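You operate a simulated robot arm through the tools that you are given. There is no shell and no other tool. Be economical: measure what you need, move in short steps, check, and stop when the job is done.

You run a simulated two-armed robot. Do the job below in one go: nothing can be reset, and whatever is moved stays where it is left.

TASK
Carry the red tray to the sink, empty both beakers and leave them in the sink.
Fine: set the tray on the worktop before the drying rack; pour into the sink; the beakers stand upright. Set down upright: beaker.
Where things are to end (x, y in the base frame): beaker within 0.06 m of [-0.07, 1.81]; beaker within 0.06 m of [0.07, 1.81].

Only the result counts: the job must be done as asked and must still hold three seconds after the hand-in. Knocking over, shifting, dropping, spilling or breaking anything else fails it.

THE ROBOT
Two 7-joint arms with two-finger parallel grippers on one trunk, on a base that drives. Base frame: it is fixed to the floor where the robot stands at the start and does not move with it; the origin is under the middle of the robot, x ahead of it, y to its left, z up. Units: m, rad, N and s.
The left shoulder is at the start at [0.05, 0.161, 1.123], the right one opposite. Places, roughly: beaker [-1.25, -0.25, 0.25]; bottom of the sink [0, 1.8, 0.6]; sink [0, 1.8, 0.7]; worktop before the drying rack [-0.5, 1.8, 0.8]. Payload 3.43 kg a hand.
The tool frame of a hand sits at the grasp point between the pads (the TCP): z along the fingers, y along the line on which they close. The tips reach 0.03 m beyond it. Largest opening 0.094 m; finger width 0.028, thickness 0.01; the body of the gripper, 0.05 by 0.096 m, starts 0.055 m behind the TCP.
Orientation is that of the tool frame in the base frame, as [roll, pitch, yaw] about the fixed x, y, z axes, in that order (R = Rz(yaw) Ry(pitch) Rx(roll)). With the fingers straight down and closing along the base's y, the tool's x points along the base's -x, its y along +y and its z along -z.

THE INTERFACE
- The arms move only by the tool step_arm. It takes "left_deltas", "right_deltas" or both (then of equal length, played together; a hand with none holds still); each is a list of rows, each a list of 7 numbers: the shift along the tool's x, y, z in m, then the turn, a rotation vector about the tool's x, y, z in rad, then the finger opening in m, from 0 to 0.094. In form: [[dx, dy, dz, rx, ry, rz, claw], ...]. A call has 1 to 12 rows; each row is the pose to reach, as a shift and turn from the pose commanded when the call began, along the tool's axes at that moment. Rows are played at 5 a second. More than 0.05 m and 0.15 rad between two rows, or a gripper value outside its range, and nothing of the call is played. Where a pose cannot be reached the arm comes as near as it can. A force on the tool above 40 N (or 10 N above the force at the start of the call, whichever is more), or a blocked arm, ends the call early, and 0.2 s more pass. Each finger travels about 0.045 m/s and halts on what it meets, pressing with about 33 N; the grip force reading is that of the motor and also rises with nothing between the fingers. The clock runs only during rows and for 0.2 s after the last one: add rows that repeat a pose to give the fingers time. The reply holds the time, the measured pose of the TCP, the force on the tool along the base axes, the opening and the grip force, in the units named above and with some noise, with the torque about the TCP (base axes, N m) and any sound that the robot's microphone picked up.
- Cameras (640 x 400 px; columns grow to the right, rows downward): "scene" is now at [0.1248, 0.0332, 1.2597]; the picture's right is [0.37, -0.93, 0.00], its down [-0.41, -0.16, -0.90] and it looks along [0.83, 0.33, -0.45] (base axes); focal length 223 px, centre (320, 200). "left" rides on the left gripper at [0.076, -0.014, -0.102] in its tool frame; the picture's right is [0.18, 0.98, 0.00], its down [-0.75, 0.14, -0.64] and it looks along [-0.63, 0.12, 0.77] (tool axes); focal length 243 px, centre (320, 200). "right" rides on the right gripper at [0.076, 0.014, -0.103] in its tool frame; the picture's right is [-0.18, 0.98, 0.00], its down [-0.75, -0.14, -0.64] and it looks along [-0.63, -0.12, 0.77] (tool axes); focal length 243 px, centre (320, 200).
- camera(camera): a new picture of that camera. No time passes.
- slide_trunk(by): slides the trunk up (or, below 0, down) by that many m; the arms and the scene camera ride with it, the base frame stays. It gives what a move gives, with no picture.
- base_move(legs): drives the robot by 1 to 6 legs, each [ahead, left, turn to the left] in m, m and rad, along the robot's own axes; the way and the turn of a leg run together, so that a leg with both is an arc; at most 1.5 m and 3.142 rad a leg. The arms and the cameras ride along, it lands a little off, and it stops where it bumps. It gives what a move gives.
- pan_tilt(pan, tilt): turns the head with the scene camera to pan (to the left, within 1.396 rad either way) and tilt (down, from -0.506 to 1.204), counted from straight ahead of the robot. It gives what a move gives.
- pixel_to_xyz(camera, pixels): for up to 12 pixels [column, row] of the newest picture of that camera ("zoom" is the newest enlarged one), the place [x, y, z] in the base frame of the surface seen there, good to about 0.002 m. No time passes.
- enlarge(camera, box): a new picture of the part [left, top, right, bottom] of that camera's present view, enlarged. No time passes.
- sign_off(): hands the job in; it is judged then, once.

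Keep the steps short. Do not move on a guess: measure, check each grasp and each placing, and mend mistakes. In all there are 80 turns and 62 pictures (those below and enlarged ones count). Leave the grippers open and the arms clear of the work at the hand-in unless told otherwise, and finish with a single line.

The tools are called as name(argument=value, ...) on one line, values as JSON. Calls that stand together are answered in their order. step_arm: Moves the arms, as the interface text tells. Its arguments: {"type":"object","properties":{"left_deltas":{"type":"array","items":{"type":"array","items":{"type":"number"}}},"right_deltas":{"type":"array","items":{"type":"array","items":{"type":"number"}}}},"required":[]} The other tools are called the same way: slide_trunk (by) slides the trunk up or down; base_move (legs) drives the base; pan_tilt (pan, tilt) turns the head that bears the scene camera; camera (camera) takes a picture; pixel_to_xyz (camera, pixels) gives the place of the surface under pixels of a picture; enlarge (camera, box) takes an enlarged picture of a part of a camera's view; sign_off () hands the job in.

At the start:

```text
time: 0.0
left_position: [0.3874, 0.307, 1.1507]
left_ee_rot: [-3.14, 0.0, 3.141]
left_force: [0.5, 0.7, -0.5]
left_ft_torque: [0.0, -0.02, 0.01]
left_gripper_width: 0.0938
left_finger_force: 0.0
right_position: [0.4097, -0.0286, 1.169]
right_ee_rot: [3.142, 0.001, 3.139]
right_force: [0.8, -0.6, 0.2]
right_ft_torque: [0.01, 0.01, 0.0]
right_gripper_width: 0.094
right_finger_force: 0.0
trunk travel left (down, up): [-0.15, 0.117]
robot x, y, heading: [-0.0026, -0.0011, 0.001]
head pan, tilt: [0.379, 0.461]
```

scene: 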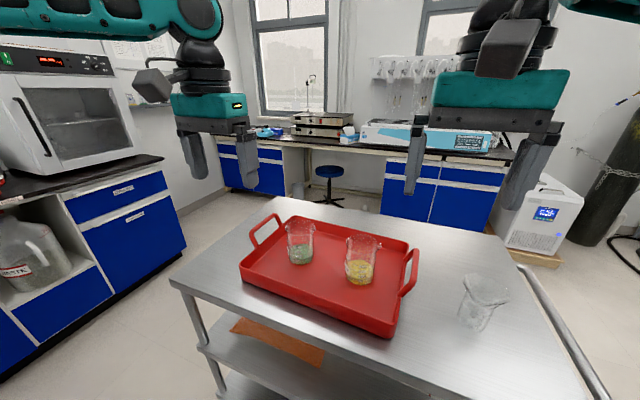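
right: 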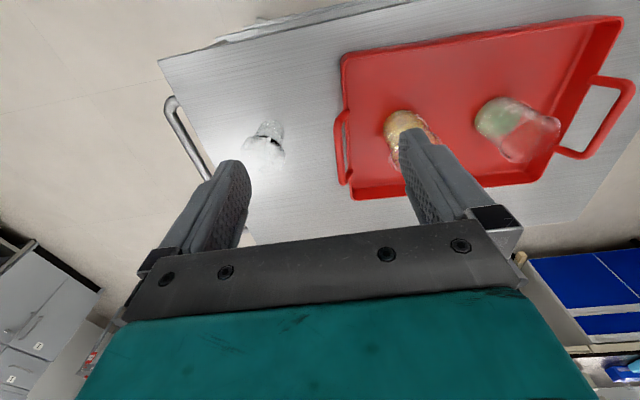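
left: 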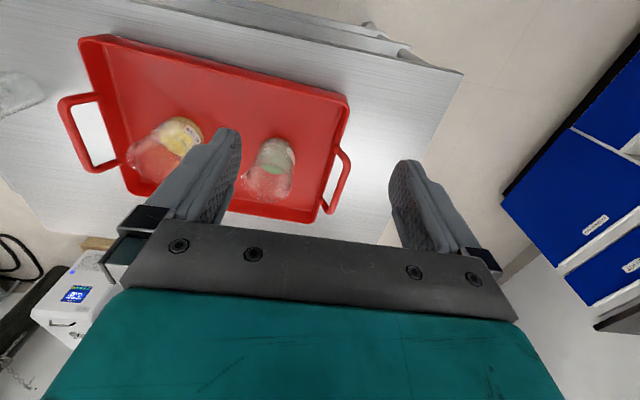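

I see the red tray with two beakers (green at about (300,245), yellow at (360,262)) and a third glass to the right at (480,300). I'll measure the tray handles, beakers and table.

pixel_to_xyz(camera="scene", pixels=[[251, 231], [266, 219], [281, 236], [404, 292], [416, 255], [410, 275], [300, 262], [360, 280], [330, 290], [240, 272], [390, 335], [480, 325]])

enlarge(camera="scene", box=[220, 180, 540, 380])

```text
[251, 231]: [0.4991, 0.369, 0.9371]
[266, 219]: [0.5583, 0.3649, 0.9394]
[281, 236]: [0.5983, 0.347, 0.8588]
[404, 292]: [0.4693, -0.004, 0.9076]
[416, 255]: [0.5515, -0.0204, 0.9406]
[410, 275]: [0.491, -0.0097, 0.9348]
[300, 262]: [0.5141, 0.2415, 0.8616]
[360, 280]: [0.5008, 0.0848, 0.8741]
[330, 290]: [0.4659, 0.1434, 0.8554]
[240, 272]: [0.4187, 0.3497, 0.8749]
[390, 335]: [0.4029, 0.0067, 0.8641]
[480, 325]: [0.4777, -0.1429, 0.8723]
```

```text
2.00 times, centred on (380, 280) of scene
```

zoom: 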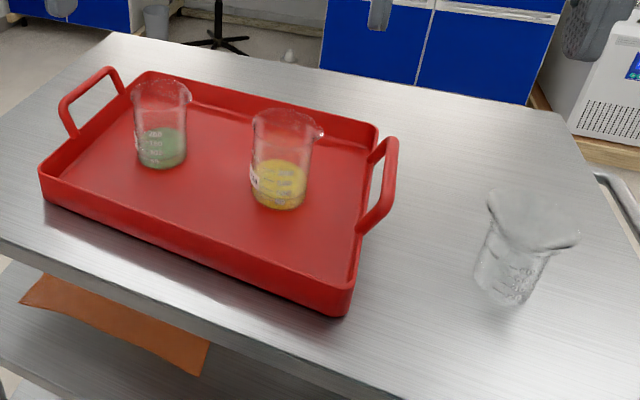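

The handle bars sit near y≈0.368 and y≈-0.015 at z≈0.94. Next I look down at the near edge of the table, and then left towards the sink.

pan_tilt(pan=0.0, tilt=1.0)

camera(camera="scene")

pixel_to_xyz(camera="scene", pixels=[[320, 200], [320, 250], [320, 280], [320, 300], [320, 320], [320, 350], [320, 380], [200, 300], [450, 300], [150, 250], [500, 250], [320, 395]])

pan_tilt(pan=1.39, tilt=0.45)

camera(camera="scene")

```text
time: 1.0
left_position: [0.3879, 0.3065, 1.15]
left_ee_rot: [3.14, -0.001, 3.141]
left_force: [-0.9, -0.8, 0.7]
left_ft_torque: [0.01, 0.0, -0.01]
left_gripper_width: 0.0939
left_finger_force: 0.1
right_position: [0.41, -0.0291, 1.1689]
right_ee_rot: [-3.142, 0.0, -3.14]
right_force: [-0.2, -0.6, 0.2]
right_ft_torque: [0.0, 0.01, -0.02]
right_gripper_width: 0.0937
right_finger_force: 0.1
trunk travel left (down, up): [-0.15, 0.117]
robot x, y, heading: [0.0012, -0.0043, -0.001]
head pan, tilt: [0.0, 1.0]
```

```text
57 pictures are left
```

scene: 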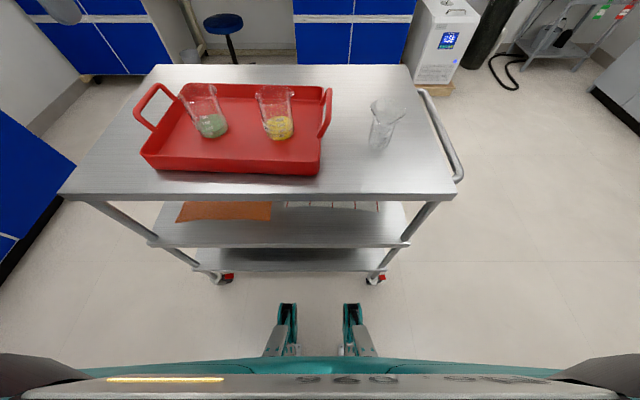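

```text
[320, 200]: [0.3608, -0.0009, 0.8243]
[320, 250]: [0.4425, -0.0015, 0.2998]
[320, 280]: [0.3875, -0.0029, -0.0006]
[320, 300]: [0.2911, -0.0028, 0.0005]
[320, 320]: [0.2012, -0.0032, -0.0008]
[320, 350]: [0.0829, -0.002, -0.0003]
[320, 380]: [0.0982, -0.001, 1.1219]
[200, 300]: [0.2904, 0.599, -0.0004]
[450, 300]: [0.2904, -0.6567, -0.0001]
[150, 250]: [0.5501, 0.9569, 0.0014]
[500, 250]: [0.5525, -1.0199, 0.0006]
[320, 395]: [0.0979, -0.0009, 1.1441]
```

```text
time: 2.5
left_position: [0.3868, 0.3068, 1.151]
left_ee_rot: [3.141, 0.0, -3.141]
left_force: [0.3, 0.6, -0.1]
left_ft_torque: [0.0, 0.02, -0.02]
left_gripper_width: 0.094
left_finger_force: 0.0
right_position: [0.4093, -0.0283, 1.1693]
right_ee_rot: [3.141, 0.0, -3.14]
right_force: [-0.2, 0.3, 0.1]
right_ft_torque: [0.03, -0.04, 0.0]
right_gripper_width: 0.094
right_finger_force: 0.1
trunk travel left (down, up): [-0.15, 0.117]
robot x, y, heading: [0.0015, -0.0001, 0.0]
head pan, tilt: [1.389, 0.45]
```

```text
56 pictures are left
```

scene: 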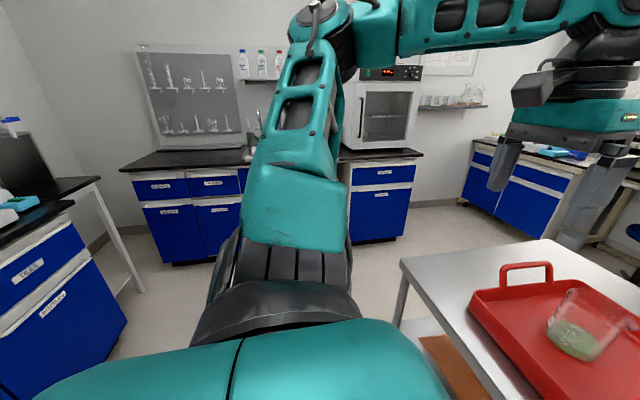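

The robot can see the sink bench straight to its left. I measure the worktop, its front edge and the surroundings.

pixel_to_xyz(camera="scene", pixels=[[190, 163], [150, 170], [235, 160], [180, 152], [200, 110], [130, 170], [246, 155], [160, 200], [375, 156], [60, 185], [100, 300], [210, 230]])

enlarge(camera="scene", box=[110, 40, 430, 240])

pan_tilt(pan=0.0, tilt=1.2)

camera(camera="scene")

```text
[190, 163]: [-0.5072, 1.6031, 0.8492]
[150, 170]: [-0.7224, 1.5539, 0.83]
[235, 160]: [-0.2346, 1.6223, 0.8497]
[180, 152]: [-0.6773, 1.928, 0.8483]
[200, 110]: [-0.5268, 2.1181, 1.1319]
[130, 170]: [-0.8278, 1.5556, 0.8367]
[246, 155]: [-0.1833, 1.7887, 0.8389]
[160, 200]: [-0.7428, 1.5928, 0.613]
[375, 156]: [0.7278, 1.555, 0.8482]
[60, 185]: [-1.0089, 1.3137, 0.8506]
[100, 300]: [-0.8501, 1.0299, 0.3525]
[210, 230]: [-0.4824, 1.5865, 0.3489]
```

```text
2.00 times, centred on (270, 140) of scene
```

zoom: 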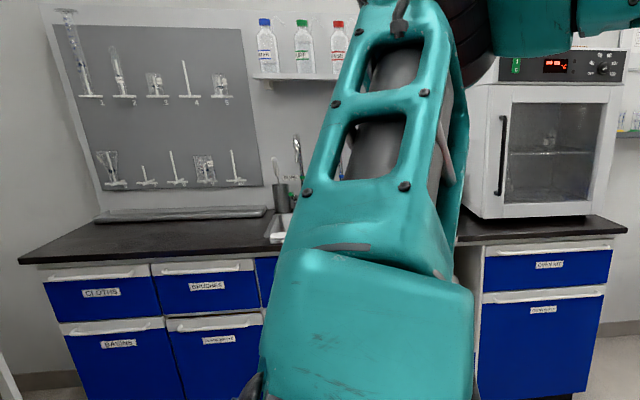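

```text
time: 4.0
left_position: [0.3876, 0.3073, 1.1502]
left_ee_rot: [-3.14, -0.001, -3.141]
left_force: [-0.5, 0.6, -0.4]
left_ft_torque: [-0.01, -0.03, -0.01]
left_gripper_width: 0.0939
left_finger_force: 0.0
right_position: [0.4095, -0.0282, 1.1687]
right_ee_rot: [3.14, 0.001, -3.141]
right_force: [-0.3, -0.1, 0.6]
right_ft_torque: [0.05, -0.02, 0.02]
right_gripper_width: 0.0939
right_finger_force: 0.0
trunk travel left (down, up): [-0.15, 0.117]
robot x, y, heading: [0.0031, 0.0044, 0.0]
head pan, tilt: [0.0, 1.201]
```

```text
54 pictures are left
```

scene: 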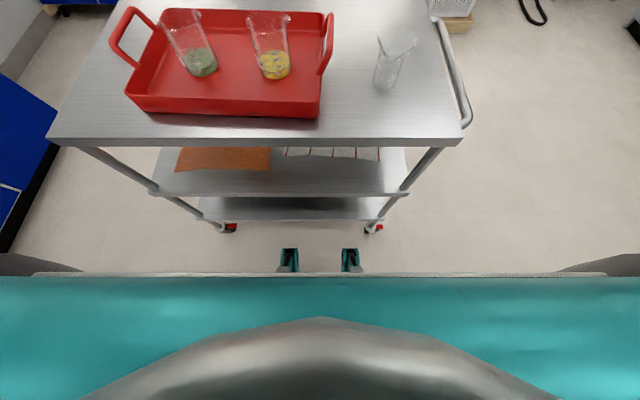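

pixel_to_xyz(camera="scene", pixels=[[288, 252], [350, 252], [270, 112], [140, 105], [317, 110], [325, 15], [165, 8], [260, 145], [220, 228], [372, 230], [270, 192], [115, 45]])

enlarge(camera="scene", box=[90, 0, 430, 212])

```text
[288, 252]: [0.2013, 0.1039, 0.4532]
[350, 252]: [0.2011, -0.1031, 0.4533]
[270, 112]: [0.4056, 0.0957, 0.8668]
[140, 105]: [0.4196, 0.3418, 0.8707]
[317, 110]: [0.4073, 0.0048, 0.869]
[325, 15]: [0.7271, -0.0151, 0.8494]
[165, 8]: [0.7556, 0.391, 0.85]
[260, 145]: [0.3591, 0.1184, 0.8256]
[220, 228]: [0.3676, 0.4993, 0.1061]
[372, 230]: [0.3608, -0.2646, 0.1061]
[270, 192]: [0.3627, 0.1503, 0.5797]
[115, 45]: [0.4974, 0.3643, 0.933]
```

```text
1.88 times, centred on (260, 106) of scene
```

zoom: 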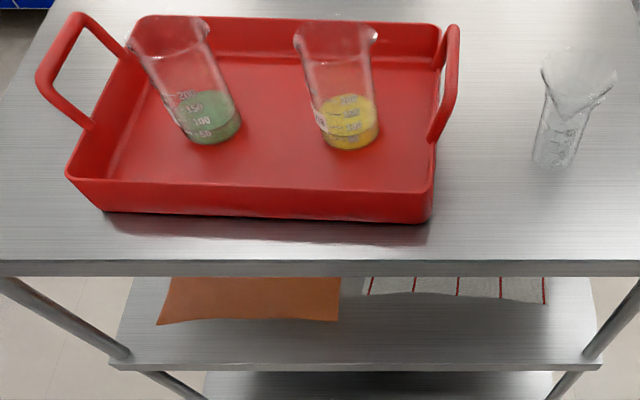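

Clearances: the robot's front parts reach x=0.20 and the trolley edge is at x≈0.36. I can drive 0.12 ahead and 0.177 left with the hands high above the beakers.

base_move(legs=[[0.12, 0.177, 0]])

```text
time: 5.6
left_position: [0.4274, 0.4685, 1.1498]
left_ee_rot: [3.14, -0.001, 3.138]
left_force: [-0.1, 0.4, -0.3]
left_ft_torque: [0.02, -0.03, 0.0]
left_gripper_width: 0.0941
left_finger_force: 0.1
right_position: [0.4471, 0.1329, 1.1691]
right_ee_rot: [3.141, 0.0, 3.136]
right_force: [-0.1, -0.4, 0.0]
right_ft_torque: [-0.04, 0.0, -0.01]
right_gripper_width: 0.0939
right_finger_force: 0.0
trunk travel left (down, up): [-0.15, 0.117]
robot x, y, heading: [0.0357, 0.1632, -0.006]
head pan, tilt: [0.0, 1.201]
stopped in leg 1: the robot was blocked; the commanded pose is now the measured one
```

The base got blocked at x≈0.036. I check whether anything moved.

camera(camera="scene")

pixel_to_xyz(camera="scene", pixels=[[288, 252], [270, 112], [317, 110], [260, 145], [270, 192], [270, 210], [270, 225]])

```text
52 pictures are left
```

scene: 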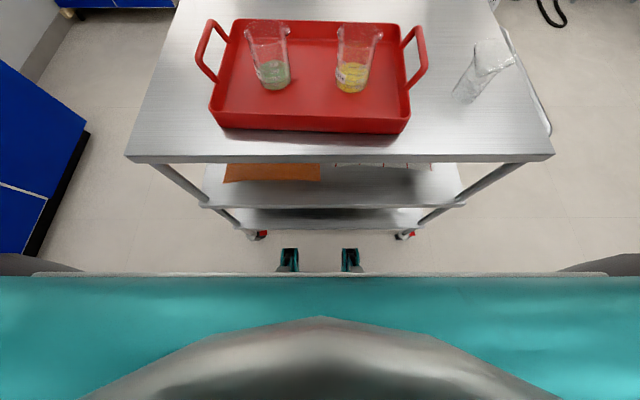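

```text
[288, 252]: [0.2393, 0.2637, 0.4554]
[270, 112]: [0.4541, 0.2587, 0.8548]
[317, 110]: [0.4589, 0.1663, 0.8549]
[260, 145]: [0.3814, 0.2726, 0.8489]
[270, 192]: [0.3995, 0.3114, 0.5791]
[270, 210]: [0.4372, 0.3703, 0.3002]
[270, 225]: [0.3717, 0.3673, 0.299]
```

Nothing shifted; the base front simply met the trolley. I'll extend reach by pitching the fingers forward (about the closing line, which suits the handle bars). First I line the hands up laterally, still high, and pitch by 0.6 rad.

step_arm(left_deltas=[[0, -0.025, 0, 0, -0.15, 0, 0.094], [0, -0.05, 0, 0, -0.3, 0, 0.094], [0, -0.075, 0, 0, -0.45, 0, 0.094], [0, -0.101, 0, 0, -0.6, 0, 0.094]], right_deltas=[[0, -0.037, 0, 0, -0.15, 0, 0.094], [0, -0.074, 0, 0, -0.3, 0, 0.094], [0, -0.111, 0, 0, -0.45, 0, 0.094], [0, -0.148, 0, 0, -0.6, 0, 0.094]])

```text
time: 6.6
left_position: [0.4252, 0.3664, 1.1509]
left_ee_rot: [-3.141, 0.602, 3.136]
left_force: [0.5, 0.1, 0.7]
left_ft_torque: [0.0, 0.01, 0.01]
left_gripper_width: 0.0937
left_finger_force: 0.1
right_position: [0.4427, -0.0171, 1.1697]
right_ee_rot: [3.139, 0.603, 3.135]
right_force: [-0.8, 0.5, -0.4]
right_ft_torque: [0.01, 0.01, 0.0]
right_gripper_width: 0.094
right_finger_force: 0.2
trunk travel left (down, up): [-0.15, 0.117]
robot x, y, heading: [0.0356, 0.1569, -0.001]
head pan, tilt: [0.0, 1.201]
```

Now I move both hands forward 0.09 at the same height to test reach, narrowing the openings to 0.06 to stay clear of the beakers.

step_arm(left_deltas=[[-0.0258, 0, 0.0177, 0, 0, 0, 0.08], [-0.052, 0, 0.036, 0, 0, 0, 0.07], [-0.078, 0, 0.0537, 0, 0, 0, 0.06]], right_deltas=[[-0.021, 0, 0.0147, 0, 0, 0, 0.08], [-0.042, 0, 0.029, 0, 0, 0, 0.07], [-0.0637, 0, 0.0436, 0, 0, 0, 0.06]])

slide_trunk(by=-0.12)

camera(camera="scene")

camera(camera="left")

camera(camera="right")

```text
time: 7.4
left_position: [0.5231, 0.3677, 1.1482]
left_ee_rot: [-3.141, 0.597, 3.138]
left_force: [-0.3, -0.3, 0.3]
left_ft_torque: [0.03, 0.0, 0.03]
left_gripper_width: 0.06
left_finger_force: 0.0
right_position: [0.5244, -0.0159, 1.1689]
right_ee_rot: [-3.141, 0.599, 3.137]
right_force: [-0.4, -0.2, -0.3]
right_ft_torque: [0.02, 0.03, 0.0]
right_gripper_width: 0.0598
right_finger_force: 0.0
trunk travel left (down, up): [-0.15, 0.117]
robot x, y, heading: [0.0378, 0.1572, -0.0]
head pan, tilt: [0.0, 1.201]
```

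```text
time: 8.9
left_position: [0.5205, 0.3662, 1.0302]
left_ee_rot: [3.141, 0.599, 3.139]
left_force: [-0.1, 0.1, -0.6]
left_ft_torque: [0.02, -0.01, -0.01]
left_gripper_width: 0.06
left_finger_force: 0.1
right_position: [0.5228, -0.0159, 1.0508]
right_ee_rot: [3.141, 0.599, 3.137]
right_force: [0.0, -0.3, 0.7]
right_ft_torque: [-0.03, 0.01, -0.02]
right_gripper_width: 0.0601
right_finger_force: 0.0
trunk travel left (down, up): [-0.03, 0.237]
robot x, y, heading: [0.0378, 0.1633, -0.002]
head pan, tilt: [0.0, 1.201]
```

```text
51 pictures are left
```

scene: 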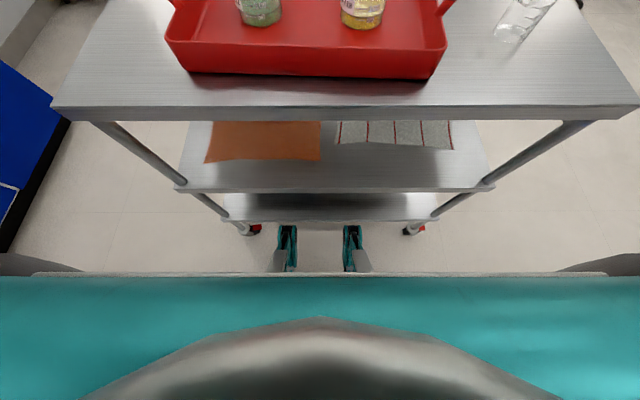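

```text
50 pictures are left
```

left: 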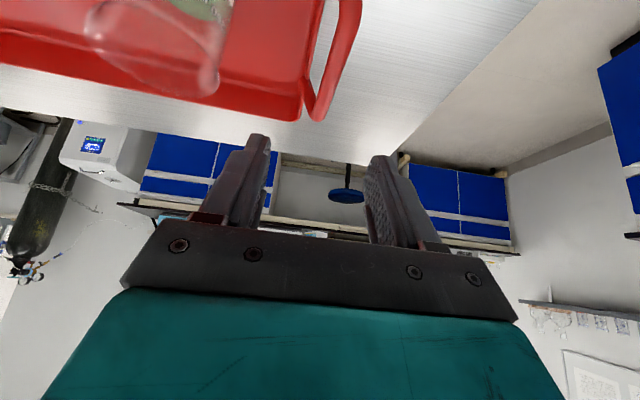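

```text
49 pictures are left
```

right: 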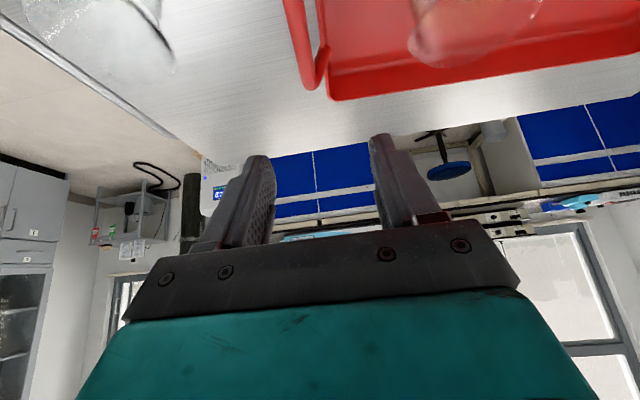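

Reach works with the pitch. I measure the handle bars from the wrist cameras.

pixel_to_xyz(camera="left", pixels=[[350, 10], [349, 30], [343, 60], [356, 30], [341, 30], [325, 100]])

pixel_to_xyz(camera="right", pixels=[[292, 10], [296, 30], [303, 60], [289, 30], [303, 30], [320, 70]])

pan_tilt(pan=0.0, tilt=0.75)

camera(camera="scene")

```text
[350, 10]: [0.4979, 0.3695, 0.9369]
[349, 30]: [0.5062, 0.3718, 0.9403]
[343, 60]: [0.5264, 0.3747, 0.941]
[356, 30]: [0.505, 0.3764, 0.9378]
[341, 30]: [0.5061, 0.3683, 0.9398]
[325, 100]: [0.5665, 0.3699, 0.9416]
```

```text
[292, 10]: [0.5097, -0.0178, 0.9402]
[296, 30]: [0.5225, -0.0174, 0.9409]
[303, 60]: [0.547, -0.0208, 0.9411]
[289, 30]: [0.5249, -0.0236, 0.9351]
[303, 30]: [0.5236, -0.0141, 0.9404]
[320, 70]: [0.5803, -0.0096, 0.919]
```

```text
time: 9.8
left_position: [0.5202, 0.3667, 1.0304]
left_ee_rot: [-3.141, 0.6, 3.138]
left_force: [0.3, 0.9, 0.1]
left_ft_torque: [0.02, -0.01, 0.03]
left_gripper_width: 0.0597
left_finger_force: 0.2
right_position: [0.5233, -0.016, 1.0501]
right_ee_rot: [-3.141, 0.597, 3.137]
right_force: [-0.7, 0.6, 0.1]
right_ft_torque: [-0.01, 0.03, 0.04]
right_gripper_width: 0.0598
right_finger_force: 0.0
trunk travel left (down, up): [-0.03, 0.237]
robot x, y, heading: [0.0322, 0.1591, -0.001]
head pan, tilt: [0.0, 0.75]
```

```text
48 pictures are left
```

scene: 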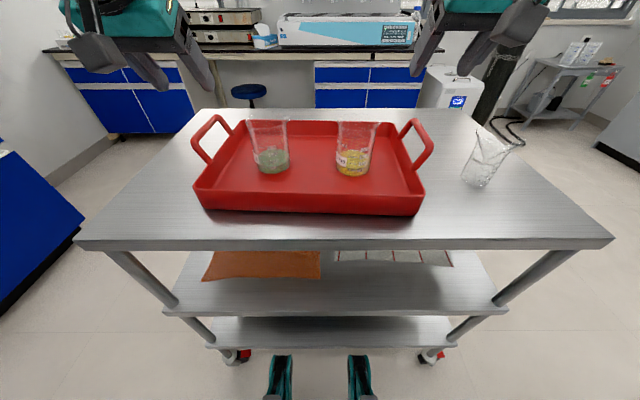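

Bars: left centre (0.525, 0.3725, ~0.935), right (0.525, −0.0185, ~0.935). Lowering both hands onto them, still open at 0.06.

step_arm(left_deltas=[[0.018, 0.002, 0.026, 0, 0, 0, 0.06], [0.036, 0.004, 0.052, 0, 0, 0, 0.06], [0.0537, 0.006, 0.0784, 0, 0, 0, 0.06], [0.0537, 0.006, 0.0784, 0, 0, 0, 0.06]], right_deltas=[[0.0217, -0.001, 0.0316, 0, 0, 0, 0.06], [0.0433, -0.002, 0.0632, 0, 0, 0, 0.06], [0.065, -0.0025, 0.0949, 0, 0, 0, 0.06], [0.065, -0.0025, 0.0949, 0, 0, 0, 0.06]])

camera(camera="scene")

```text
time: 10.8
left_position: [0.5213, 0.373, 0.9347]
left_ee_rot: [3.141, 0.602, 3.136]
left_force: [0.8, -1.1, 0.5]
left_ft_torque: [-0.01, 0.0, 0.0]
left_gripper_width: 0.0599
left_finger_force: 0.0
right_position: [0.5231, -0.0164, 0.934]
right_ee_rot: [-3.141, 0.601, 3.137]
right_force: [-0.1, 0.1, -0.5]
right_ft_torque: [-0.01, 0.0, 0.01]
right_gripper_width: 0.0601
right_finger_force: 0.1
trunk travel left (down, up): [-0.03, 0.237]
robot x, y, heading: [0.037, 0.1626, -0.006]
head pan, tilt: [0.0, 0.75]
```

```text
47 pictures are left
```

scene: 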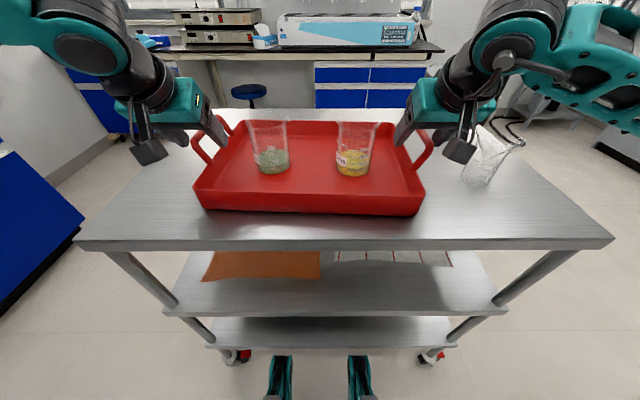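

Both hands straddle the bars. Closing, slowly, both grippers.

step_arm(left_deltas=[[0, 0, 0, 0, 0, 0, 0.045], [0, 0, 0, 0, 0, 0, 0.03], [0, 0, 0, 0, 0, 0, 0.015], [0, 0, 0, 0, 0, 0, 0.0], [0, 0, 0, 0, 0, 0, 0.0], [0, 0, 0, 0, 0, 0, 0.0]], right_deltas=[[0, 0, 0, 0, 0, 0, 0.045], [0, 0, 0, 0, 0, 0, 0.03], [0, 0, 0, 0, 0, 0, 0.015], [0, 0, 0, 0, 0, 0, 0.0], [0, 0, 0, 0, 0, 0, 0.0], [0, 0, 0, 0, 0, 0, 0.0]])

enlarge(camera="scene", box=[100, 80, 540, 260])

```text
time: 12.2
left_position: [0.5203, 0.3712, 0.9338]
left_ee_rot: [-3.14, 0.602, 3.136]
left_force: [0.2, -13.7, -0.1]
left_ft_torque: [-0.04, 0.02, 0.1]
left_gripper_width: 0.0166
left_finger_force: 32.6
right_position: [0.5232, -0.0159, 0.9345]
right_ee_rot: [3.136, 0.6, 3.139]
right_force: [0.4, 12.6, -0.7]
right_ft_torque: [-0.01, -0.02, -0.19]
right_gripper_width: 0.0167
right_finger_force: 33.2
trunk travel left (down, up): [-0.03, 0.237]
robot x, y, heading: [0.0363, 0.1625, -0.002]
head pan, tilt: [0.0, 0.75]
```

```text
1.45 times, centred on (320, 170) of scene
```

zoom: 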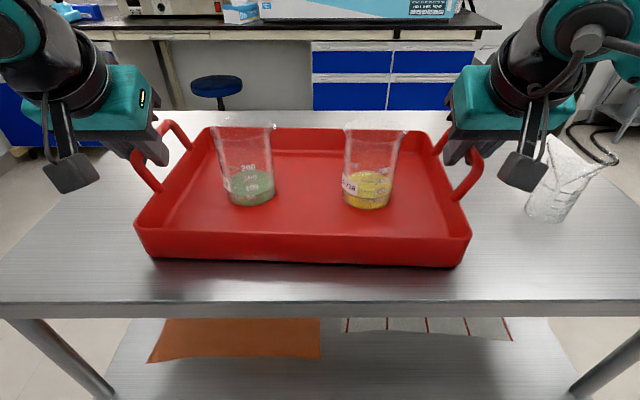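

Both bars are gripped (0.0166 m, ~33 N). I lift a little with the trunk and check.

slide_trunk(by=0.03)

enlarge(camera="scene", box=[100, 80, 540, 260])

```text
time: 13.0
left_position: [0.5202, 0.3719, 0.9675]
left_ee_rot: [-3.141, 0.604, 3.139]
left_force: [-0.8, -7.7, 6.5]
left_ft_torque: [-0.19, 0.4, 0.04]
left_gripper_width: 0.0106
left_finger_force: 33.0
right_position: [0.5221, -0.0158, 0.9655]
right_ee_rot: [3.139, 0.601, 3.138]
right_force: [3.4, 7.4, 5.9]
right_ft_torque: [0.36, 0.65, 0.02]
right_gripper_width: 0.0116
right_finger_force: 32.9
trunk travel left (down, up): [-0.06, 0.207]
robot x, y, heading: [0.0372, 0.1623, -0.007]
head pan, tilt: [0.0, 0.75]
```

```text
1.45 times, centred on (320, 170) of scene
```

zoom: 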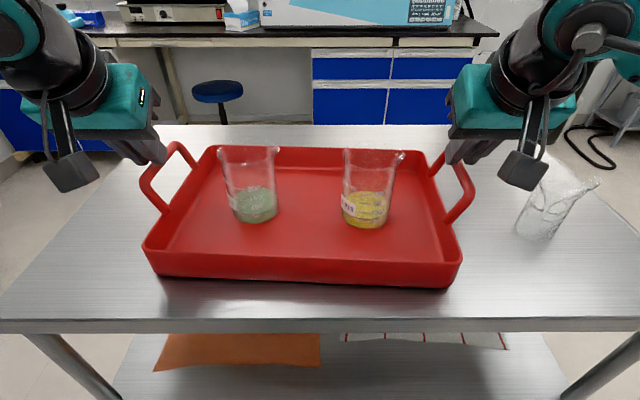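

The widths fell from 0.0166 to about 0.011, so the bars may have slipped or settled. I check the tray height and the grasp closely.

pixel_to_xyz(camera="zoom", pixels=[[300, 230], [160, 245], [450, 255], [215, 150], [435, 155], [160, 200], [460, 205], [230, 300], [185, 148], [440, 158]])

camera(camera="left")

camera(camera="right")

```text
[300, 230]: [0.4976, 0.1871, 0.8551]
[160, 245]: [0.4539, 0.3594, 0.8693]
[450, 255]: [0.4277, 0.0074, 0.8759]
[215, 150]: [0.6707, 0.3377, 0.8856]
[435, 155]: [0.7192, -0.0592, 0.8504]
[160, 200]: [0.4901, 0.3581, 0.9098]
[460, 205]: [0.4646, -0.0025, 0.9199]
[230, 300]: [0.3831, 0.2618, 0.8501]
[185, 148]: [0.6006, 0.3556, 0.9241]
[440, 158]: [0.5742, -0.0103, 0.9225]
```

```text
44 pictures are left
```

left: 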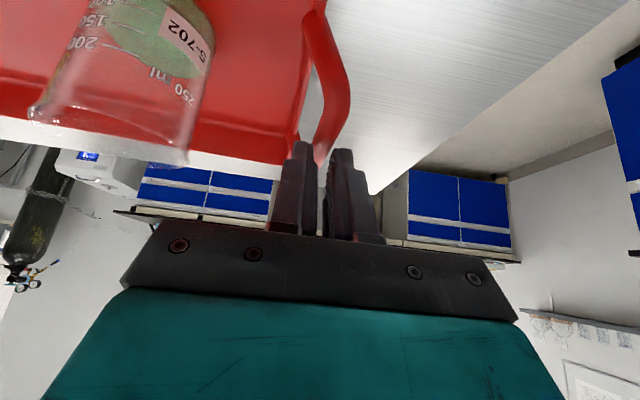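

```text
43 pictures are left
```

right: 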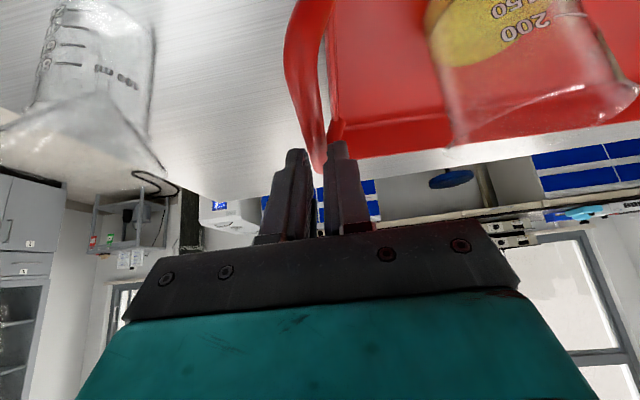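

The tray did not lift: the fingers slid up the bars and now hold only their tops. I'll open, go down again with the bars deeper between the fingers, and test the lift slowly while reading the forces.

step_arm(left_deltas=[[0, 0, 0, 0, 0, 0, 0.02], [0, 0, 0, 0, 0, 0, 0.04], [0.012, 0.0, 0.0165, 0, 0, 0, 0.04], [0.0265, 0.0, 0.0382, 0, 0, 0, 0.04], [0.0265, 0.0, 0.0382, 0, 0, 0, 0.02], [0.0265, 0.0, 0.0382, 0, 0, 0, 0.0], [0.0265, 0.0, 0.0382, 0, 0, 0, 0.0], [0.0265, 0.0, 0.0382, 0, 0, 0, 0.0]], right_deltas=[[0, 0, 0, 0, 0, 0, 0.02], [0, -0.001, 0, 0, 0, 0, 0.04], [0.012, -0.002, 0.0165, 0, 0, 0, 0.04], [0.0255, -0.003, 0.037, 0, 0, 0, 0.04], [0.0255, -0.003, 0.037, 0, 0, 0, 0.02], [0.0255, -0.003, 0.037, 0, 0, 0, 0.0], [0.0255, -0.003, 0.037, 0, 0, 0, 0.0], [0.0255, -0.003, 0.037, 0, 0, 0, 0.0]])

step_arm(left_deltas=[[-0.0011, 0, -0.0017, 0, 0, 0, 0], [-0.0023, 0, -0.0033, 0, 0, 0, 0], [-0.0034, 0, -0.005, 0, 0, 0, 0], [-0.0045, 0, -0.0066, 0, 0, 0, 0]], right_deltas=[[-0.0011, 0, -0.0017, 0, 0, 0, 0], [-0.0023, 0, -0.0033, 0, 0, 0, 0], [-0.0034, 0, -0.005, 0, 0, 0, 0], [-0.0045, 0, -0.0066, 0, 0, 0, 0]])

```text
time: 14.3
left_position: [0.5197, 0.368, 0.9198]
left_ee_rot: [-3.131, 0.607, 3.133]
left_force: [-1.7, -5.6, 5.2]
left_ft_torque: [-0.84, 0.21, -0.72]
left_gripper_width: 0.0269
left_finger_force: 22.1
right_position: [0.5241, -0.0161, 0.9277]
right_ee_rot: [3.122, 0.623, 3.135]
right_force: [0.3, 6.7, 7.7]
right_ft_torque: [0.19, 0.13, -0.29]
right_gripper_width: 0.0188
right_finger_force: 16.5
trunk travel left (down, up): [-0.06, 0.207]
robot x, y, heading: [0.0358, 0.1618, -0.001]
head pan, tilt: [0.0, 0.75]
stopped in row 6 (right hand): the force on the tool passed its limit (the readings are from after the stop); the commanded pose is now the measured one
```

```text
time: 15.3
left_position: [0.5203, 0.3675, 0.9262]
left_ee_rot: [-3.126, 0.604, 3.134]
left_force: [-6.4, -19.0, 0.6]
left_ft_torque: [-1.29, 0.62, -1.31]
left_gripper_width: 0.0259
left_finger_force: 33.3
right_position: [0.5239, -0.016, 0.9315]
right_ee_rot: [3.124, 0.618, 3.136]
right_force: [5.9, 19.1, -8.1]
right_ft_torque: [-0.15, -0.62, -1.12]
right_gripper_width: 0.0186
right_finger_force: 33.1
trunk travel left (down, up): [-0.06, 0.207]
robot x, y, heading: [0.0416, 0.1633, -0.004]
head pan, tilt: [0.0, 0.75]
```

Left opening reads 0.026, which isn't right. I look at both grasps.

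camera(camera="scene")

camera(camera="left")

pixel_to_xyz(camera="left", pixels=[[150, 50], [280, 120], [340, 60], [330, 110], [300, 30], [325, 20], [345, 90]])

```text
42 pictures are left
```

scene: 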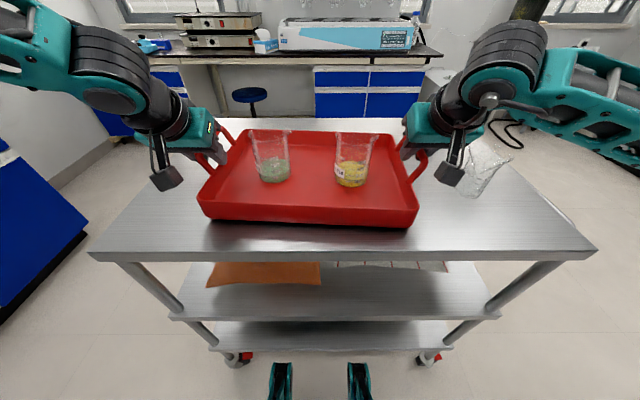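

```text
41 pictures are left
```

left: 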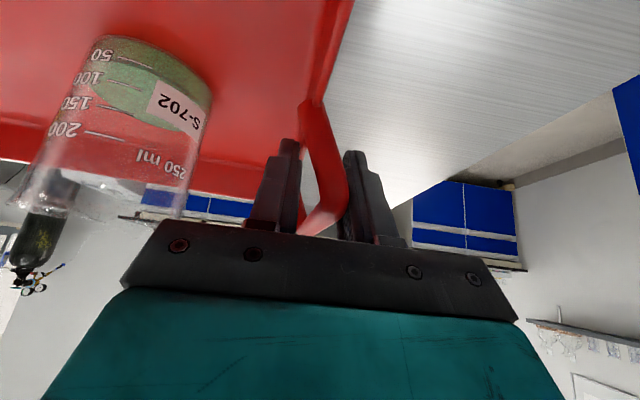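

```text
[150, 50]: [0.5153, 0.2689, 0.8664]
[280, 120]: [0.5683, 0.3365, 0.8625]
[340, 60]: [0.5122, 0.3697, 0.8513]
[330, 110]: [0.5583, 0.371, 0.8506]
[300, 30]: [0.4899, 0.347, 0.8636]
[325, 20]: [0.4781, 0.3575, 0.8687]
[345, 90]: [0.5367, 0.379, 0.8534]
```

The handles lean outward, so a straight vertical pinch is poor. My plan is to hook them instead: roll the hands so the fingers point inward-down, with one finger under each bar. The right hand then needs room from the glass at (480,170), so I measure that glass and the table edges first.

pixel_to_xyz(camera="scene", pixels=[[482, 190], [470, 165], [500, 155], [490, 150], [510, 147], [478, 150], [98, 252], [588, 250], [300, 120], [160, 215], [208, 140], [345, 135]])

enlarge(camera="scene", box=[360, 100, 560, 225])

```text
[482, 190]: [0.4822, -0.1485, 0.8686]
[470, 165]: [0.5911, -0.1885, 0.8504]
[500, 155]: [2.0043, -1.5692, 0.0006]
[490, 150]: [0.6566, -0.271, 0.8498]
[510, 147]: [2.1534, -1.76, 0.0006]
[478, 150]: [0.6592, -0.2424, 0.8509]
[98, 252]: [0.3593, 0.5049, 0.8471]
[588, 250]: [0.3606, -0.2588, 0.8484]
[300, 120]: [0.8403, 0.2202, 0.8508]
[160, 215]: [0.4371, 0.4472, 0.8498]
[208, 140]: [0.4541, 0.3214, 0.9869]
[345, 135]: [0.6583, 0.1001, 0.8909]
```

```text
3.20 times, centred on (460, 162) of scene
```

zoom: 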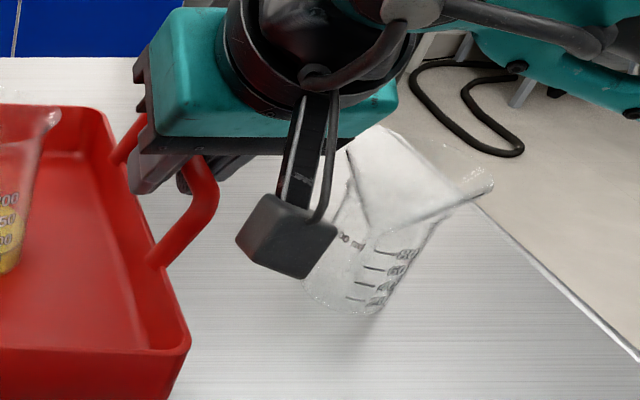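

The glass stands at (0.48, −0.147) and the table reaches y=0.505 on the left. I loosen the fingers around the bars and slowly slide the tray about 0.09 left to get room from the glass.

step_arm(left_deltas=[[0, 0, 0, 0, 0, 0, 0.04], [-0.005, 0.002, -0.0074, 0, 0, 0, 0.045], [-0.005, 0.012, -0.0074, 0, 0, 0, 0.045], [-0.005, 0.022, -0.0074, 0, 0, 0, 0.045], [-0.005, 0.032, -0.0074, 0, 0, 0, 0.045], [-0.005, 0.042, -0.0074, 0, 0, 0, 0.045], [-0.005, 0.052, -0.0074, 0, 0, 0, 0.045], [-0.005, 0.062, -0.0074, 0, 0, 0, 0.045], [-0.005, 0.072, -0.0074, 0, 0, 0, 0.045], [-0.005, 0.082, -0.0074, 0, 0, 0, 0.045], [-0.005, 0.092, -0.0074, 0, 0, 0, 0.045], [-0.005, 0.102, -0.0074, 0, 0, 0, 0.045]], right_deltas=[[0, 0, 0, 0, 0, 0, 0.04], [-0.002, 0, -0.003, 0, 0, 0, 0.045], [-0.002, 0.01, -0.003, 0, 0, 0, 0.045], [-0.002, 0.02, -0.003, 0, 0, 0, 0.045], [-0.002, 0.03, -0.003, 0, 0, 0, 0.045], [-0.002, 0.04, -0.003, 0, 0, 0, 0.045], [-0.002, 0.05, -0.003, 0, 0, 0, 0.045], [-0.002, 0.06, -0.003, 0, 0, 0, 0.045], [-0.002, 0.07, -0.003, 0, 0, 0, 0.045], [-0.002, 0.08, -0.003, 0, 0, 0, 0.045], [-0.002, 0.09, -0.003, 0, 0, 0, 0.045], [-0.002, 0.1, -0.003, 0, 0, 0, 0.045]])

camera(camera="scene")

```text
time: 17.9
left_position: [0.5204, 0.4712, 0.9342]
left_ee_rot: [-3.132, 0.601, 3.135]
left_force: [0.5, -0.4, -0.1]
left_ft_torque: [0.03, -0.03, 0.0]
left_gripper_width: 0.0453
left_finger_force: 0.2
right_position: [0.5245, 0.0822, 0.9385]
right_ee_rot: [3.125, 0.619, 3.133]
right_force: [0.1, -0.9, 0.6]
right_ft_torque: [-0.02, 0.01, 0.01]
right_gripper_width: 0.0452
right_finger_force: 0.3
trunk travel left (down, up): [-0.06, 0.207]
robot x, y, heading: [0.0361, 0.1649, -0.006]
head pan, tilt: [0.0, 0.75]
```

```text
39 pictures are left
```

scene: 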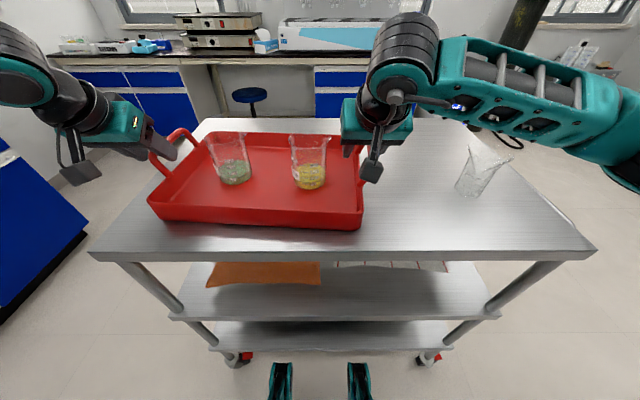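

The tray slid cleanly. Now I open a bit, raise the hands about 0.07, and shift the base 0.1 left so that the robot is centred on the tray again.

step_arm(left_deltas=[[0, 0, 0, 0, 0, 0, 0.055], [-0.02, 0, -0.029, 0, 0, 0, 0.055], [-0.0395, 0, -0.0578, 0, 0, 0, 0.055], [-0.0565, 0, -0.0825, 0, 0, 0, 0.055]], right_deltas=[[0, 0, 0, 0, 0, 0, 0.055], [-0.02, 0, -0.029, 0, 0, 0, 0.055], [-0.0395, 0, -0.0578, 0, 0, 0, 0.055], [-0.0565, 0, -0.0825, 0, 0, 0, 0.055]])

base_move(legs=[[0.0, 0.102, 0.003]])

camera(camera="scene")

```text
time: 18.9
left_position: [0.5202, 0.4714, 1.0343]
left_ee_rot: [-3.136, 0.602, 3.132]
left_force: [-1.2, -0.7, 1.2]
left_ft_torque: [0.0, 0.01, -0.04]
left_gripper_width: 0.0551
left_finger_force: 0.2
right_position: [0.5218, 0.0811, 1.039]
right_ee_rot: [3.127, 0.619, 3.134]
right_force: [0.6, -0.6, 0.2]
right_ft_torque: [-0.03, 0.0, -0.03]
right_gripper_width: 0.055
right_finger_force: 0.0
trunk travel left (down, up): [-0.06, 0.207]
robot x, y, heading: [0.0393, 0.1623, -0.0]
head pan, tilt: [0.0, 0.75]
```

```text
time: 20.1
left_position: [0.5189, 0.578, 1.0347]
left_ee_rot: [-3.133, 0.6, 3.139]
left_force: [1.1, -0.1, -0.3]
left_ft_torque: [0.01, -0.01, 0.0]
left_gripper_width: 0.0551
left_finger_force: 0.0
right_position: [0.5234, 0.1869, 1.0382]
right_ee_rot: [3.128, 0.618, 3.139]
right_force: [0.4, 0.0, 0.2]
right_ft_torque: [-0.02, 0.0, 0.04]
right_gripper_width: 0.0551
right_finger_force: 0.1
trunk travel left (down, up): [-0.06, 0.207]
robot x, y, heading: [0.0387, 0.2685, -0.002]
head pan, tilt: [0.0, 0.75]
```

```text
38 pictures are left
```

scene: 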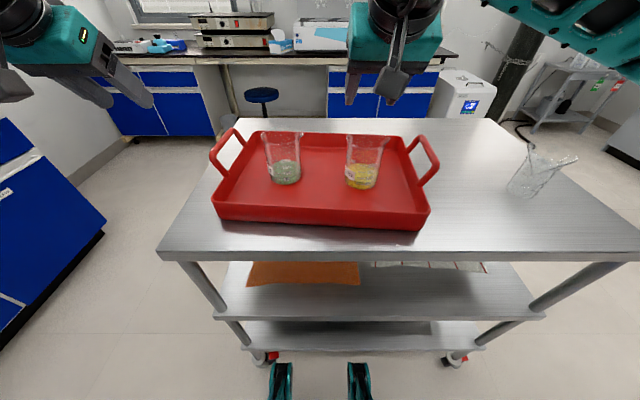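

pixel_to_xyz(camera="scene", pixels=[[214, 157], [222, 144], [231, 132], [423, 140], [430, 151], [436, 165], [284, 178], [362, 182], [296, 145], [355, 145]])

enlarge(camera="scene", box=[190, 110, 460, 240])

```text
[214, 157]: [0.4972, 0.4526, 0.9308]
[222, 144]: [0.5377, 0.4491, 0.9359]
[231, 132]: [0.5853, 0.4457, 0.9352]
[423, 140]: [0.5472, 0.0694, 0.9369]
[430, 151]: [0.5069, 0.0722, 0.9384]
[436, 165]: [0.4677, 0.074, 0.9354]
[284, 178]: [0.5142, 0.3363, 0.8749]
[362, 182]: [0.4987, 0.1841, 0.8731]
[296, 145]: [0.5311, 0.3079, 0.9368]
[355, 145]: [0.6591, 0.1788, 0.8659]
```

```text
2.37 times, centred on (325, 175) of scene
```

zoom: 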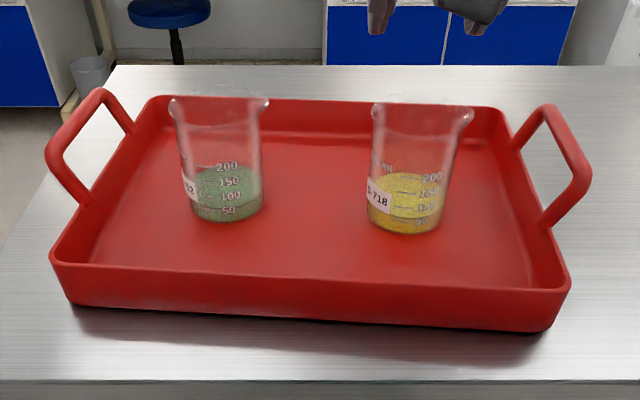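

Bars now: left ≈ (0.525, 0.456, 0.932), right ≈ (0.525, 0.065, 0.932). I move the hands outside the handles and roll them 0.87 rad so the fingers point inward-down.

step_arm(left_deltas=[[0.009, -0.01, 0.001, 0, 0, 0, 0.055], [0.018, -0.02, 0.002, 0, 0, 0, 0.055], [0.027, -0.03, 0.003, 0, 0, 0, 0.055], [0.036, -0.04, 0.004, 0, 0, 0, 0.055], [0.045, -0.048, 0.0056, 0, 0, 0, 0.055], [0.045, -0.048, 0.0056, 0.1196, 0, -0.0819, 0.055], [0.045, -0.048, 0.0056, 0.2392, 0, -0.1638, 0.055], [0.045, -0.048, 0.0056, 0.3588, 0, -0.2457, 0.055], [0.045, -0.048, 0.0056, 0.4784, 0, -0.3276, 0.055], [0.045, -0.048, 0.0056, 0.598, 0, -0.4095, 0.055], [0.045, -0.048, 0.0056, 0.7176, 0, -0.4914, 0.055]], right_deltas=[[0.0062, -0.0374, -0.0044, 0, 0, 0, 0.055], [0.0124, -0.0748, -0.0088, 0, 0, 0, 0.055], [0.0186, -0.1122, -0.0132, 0, 0, 0, 0.055], [0.0248, -0.1496, -0.0176, 0, 0, 0, 0.055], [0.031, -0.187, -0.022, 0, 0, 0, 0.055], [0.0347, -0.187, -0.0168, -0.118, 0, 0.084, 0.055], [0.0383, -0.187, -0.0117, -0.236, 0, 0.168, 0.055], [0.042, -0.187, -0.0065, -0.354, 0, 0.252, 0.055], [0.0457, -0.187, -0.0013, -0.472, 0, 0.336, 0.055], [0.0493, -0.187, 0.0038, -0.59, 0, 0.42, 0.055], [0.053, -0.187, 0.009, -0.708, 0, 0.504, 0.055]])

camera(camera="scene")

```text
time: 22.5
left_position: [0.4845, 0.5298, 1.0061]
left_ee_rot: [-2.173, 0.371, -2.663]
left_force: [-0.1, -0.4, 0.2]
left_ft_torque: [0.02, -0.01, 0.0]
left_gripper_width: 0.0547
left_finger_force: 0.1
right_position: [0.4868, 0.0004, 0.9979]
right_ee_rot: [2.158, 0.379, 2.644]
right_force: [0.1, 0.1, -0.2]
right_ft_torque: [-0.01, 0.03, 0.01]
right_gripper_width: 0.0552
right_finger_force: 0.1
trunk travel left (down, up): [-0.06, 0.207]
robot x, y, heading: [0.0354, 0.2691, -0.0]
head pan, tilt: [0.0, 0.75]
```

```text
36 pictures are left
```

scene: 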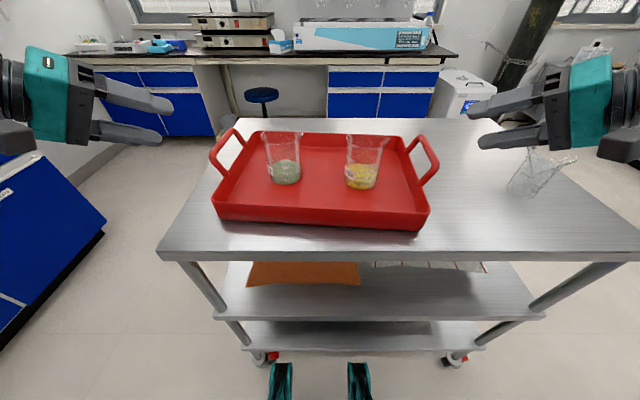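

Orientation is right. I align with the bars, stop ~0.05 short along the finger direction, and check with the wrist cameras.

step_arm(left_deltas=[[0.0125, 0.005, 0.015, 0, 0, 0, 0.055], [0.0249, 0.0097, 0.03, 0, 0, 0, 0.055], [0.0249, 0.0097, 0.055, 0, 0, 0, 0.055]], right_deltas=[[0.011, -0.005, 0.015, 0, 0, 0, 0.055], [0.0218, -0.01, 0.03, 0, 0, 0, 0.055], [0.0218, -0.01, 0.045, 0, 0, 0, 0.055]])

camera(camera="left")

camera(camera="right")

enlarge(camera="scene", box=[100, 80, 560, 260])

```text
time: 23.3
left_position: [0.495, 0.4896, 0.958]
left_ee_rot: [-2.172, 0.371, -2.665]
left_force: [1.0, 0.2, 0.5]
left_ft_torque: [-0.01, 0.0, -0.04]
left_gripper_width: 0.0551
left_finger_force: 0.0
right_position: [0.494, 0.0328, 0.9593]
right_ee_rot: [2.164, 0.38, 2.647]
right_force: [0.7, 0.4, -0.4]
right_ft_torque: [-0.03, 0.04, -0.03]
right_gripper_width: 0.055
right_finger_force: 0.0
trunk travel left (down, up): [-0.06, 0.207]
robot x, y, heading: [0.0359, 0.2657, 0.0]
head pan, tilt: [0.0, 0.75]
```

```text
35 pictures are left
```

left: 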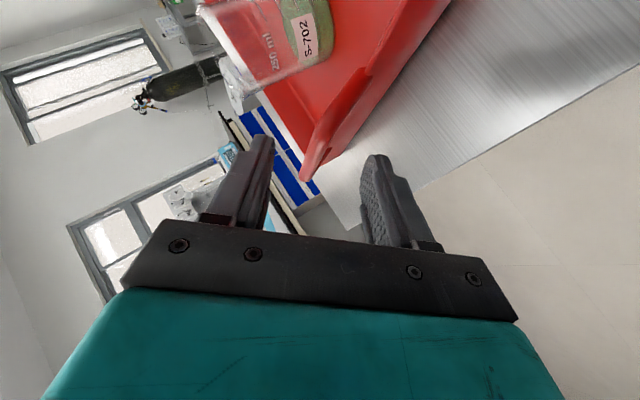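

```text
34 pictures are left
```

right: 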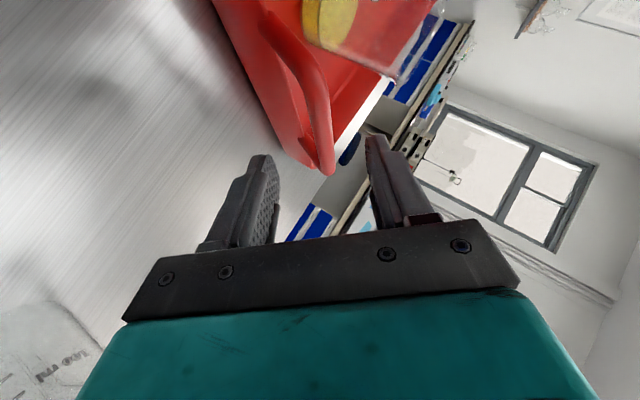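

```text
1.39 times, centred on (330, 170) of scene
```

zoom: 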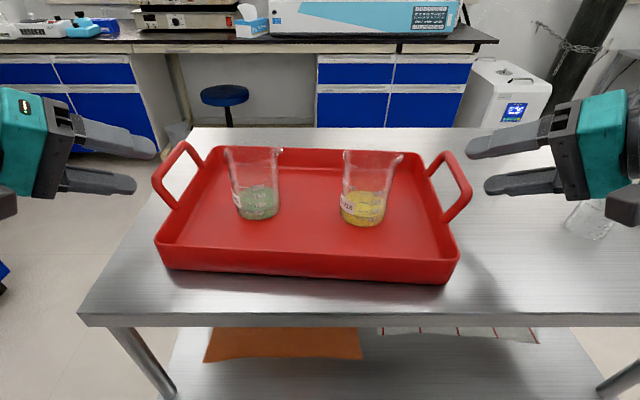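

The bars sit between the finger pairs. I re-measure them from the wrist views.

pixel_to_xyz(camera="left", pixels=[[308, 170], [335, 125], [345, 105], [360, 80], [325, 130], [345, 130]])

pixel_to_xyz(camera="right", pixels=[[326, 165], [318, 110], [310, 85], [290, 50], [330, 130], [312, 120]])

```text
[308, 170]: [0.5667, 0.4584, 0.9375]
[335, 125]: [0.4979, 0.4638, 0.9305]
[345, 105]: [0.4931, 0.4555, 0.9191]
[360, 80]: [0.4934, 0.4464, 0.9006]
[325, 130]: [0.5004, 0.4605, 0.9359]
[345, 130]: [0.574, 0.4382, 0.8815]
```

```text
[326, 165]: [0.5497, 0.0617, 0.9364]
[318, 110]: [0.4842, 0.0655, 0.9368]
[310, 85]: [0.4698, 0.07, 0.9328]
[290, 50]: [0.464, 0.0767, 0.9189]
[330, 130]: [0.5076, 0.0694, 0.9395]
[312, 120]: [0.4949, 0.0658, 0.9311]
```

Bar centres: left (0.531, 0.457, 0.931), right (0.515, 0.069, 0.931). I advance along the fingers and close gently.

step_arm(left_deltas=[[-0.002, 0, 0.018, 0, 0, 0, 0.055], [-0.004, 0, 0.037, 0, 0, 0, 0.055], [-0.006, 0, 0.057, 0, 0, 0, 0.055], [-0.006, 0, 0.057, 0, 0, 0, 0.04], [-0.006, 0, 0.057, 0, 0, 0, 0.025], [-0.006, 0, 0.057, 0, 0, 0, 0.01], [-0.006, 0, 0.057, 0, 0, 0, 0.0], [-0.006, 0, 0.057, 0, 0, 0, 0.0]], right_deltas=[[0.003, 0.001, 0.017, 0, 0, 0, 0.055], [0.006, 0.001, 0.034, 0, 0, 0, 0.055], [0.0093, 0.001, 0.0515, 0, 0, 0, 0.055], [0.0093, 0.001, 0.0515, 0, 0, 0, 0.04], [0.0093, 0.001, 0.0515, 0, 0, 0, 0.025], [0.0093, 0.001, 0.0515, 0, 0, 0, 0.01], [0.0093, 0.001, 0.0515, 0, 0, 0, 0.0], [0.0093, 0.001, 0.0515, 0, 0, 0, 0.0]])

enlarge(camera="scene", box=[100, 80, 560, 260])

```text
time: 25.1
left_position: [0.5309, 0.4574, 0.9318]
left_ee_rot: [-2.171, 0.37, -2.665]
left_force: [0.6, -4.9, 0.0]
left_ft_torque: [0.04, -0.22, -0.12]
left_gripper_width: 0.0168
left_finger_force: 32.5
right_position: [0.5156, 0.0697, 0.9327]
right_ee_rot: [2.156, 0.378, 2.645]
right_force: [4.4, 8.4, 13.7]
right_ft_torque: [0.12, 0.96, -0.32]
right_gripper_width: 0.0176
right_finger_force: 32.9
trunk travel left (down, up): [-0.06, 0.207]
robot x, y, heading: [0.0353, 0.2613, -0.0]
head pan, tilt: [0.0, 0.75]
```

```text
1.39 times, centred on (330, 170) of scene
```

zoom: 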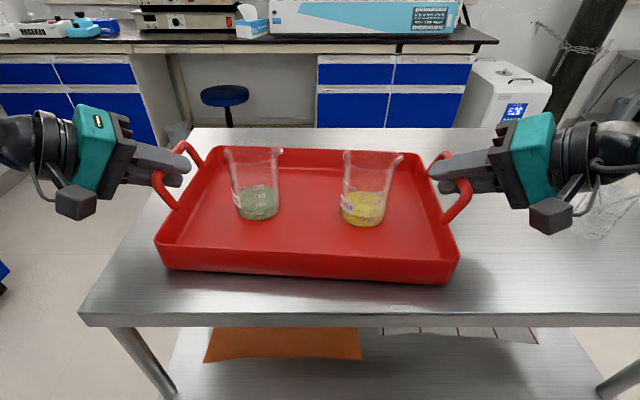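

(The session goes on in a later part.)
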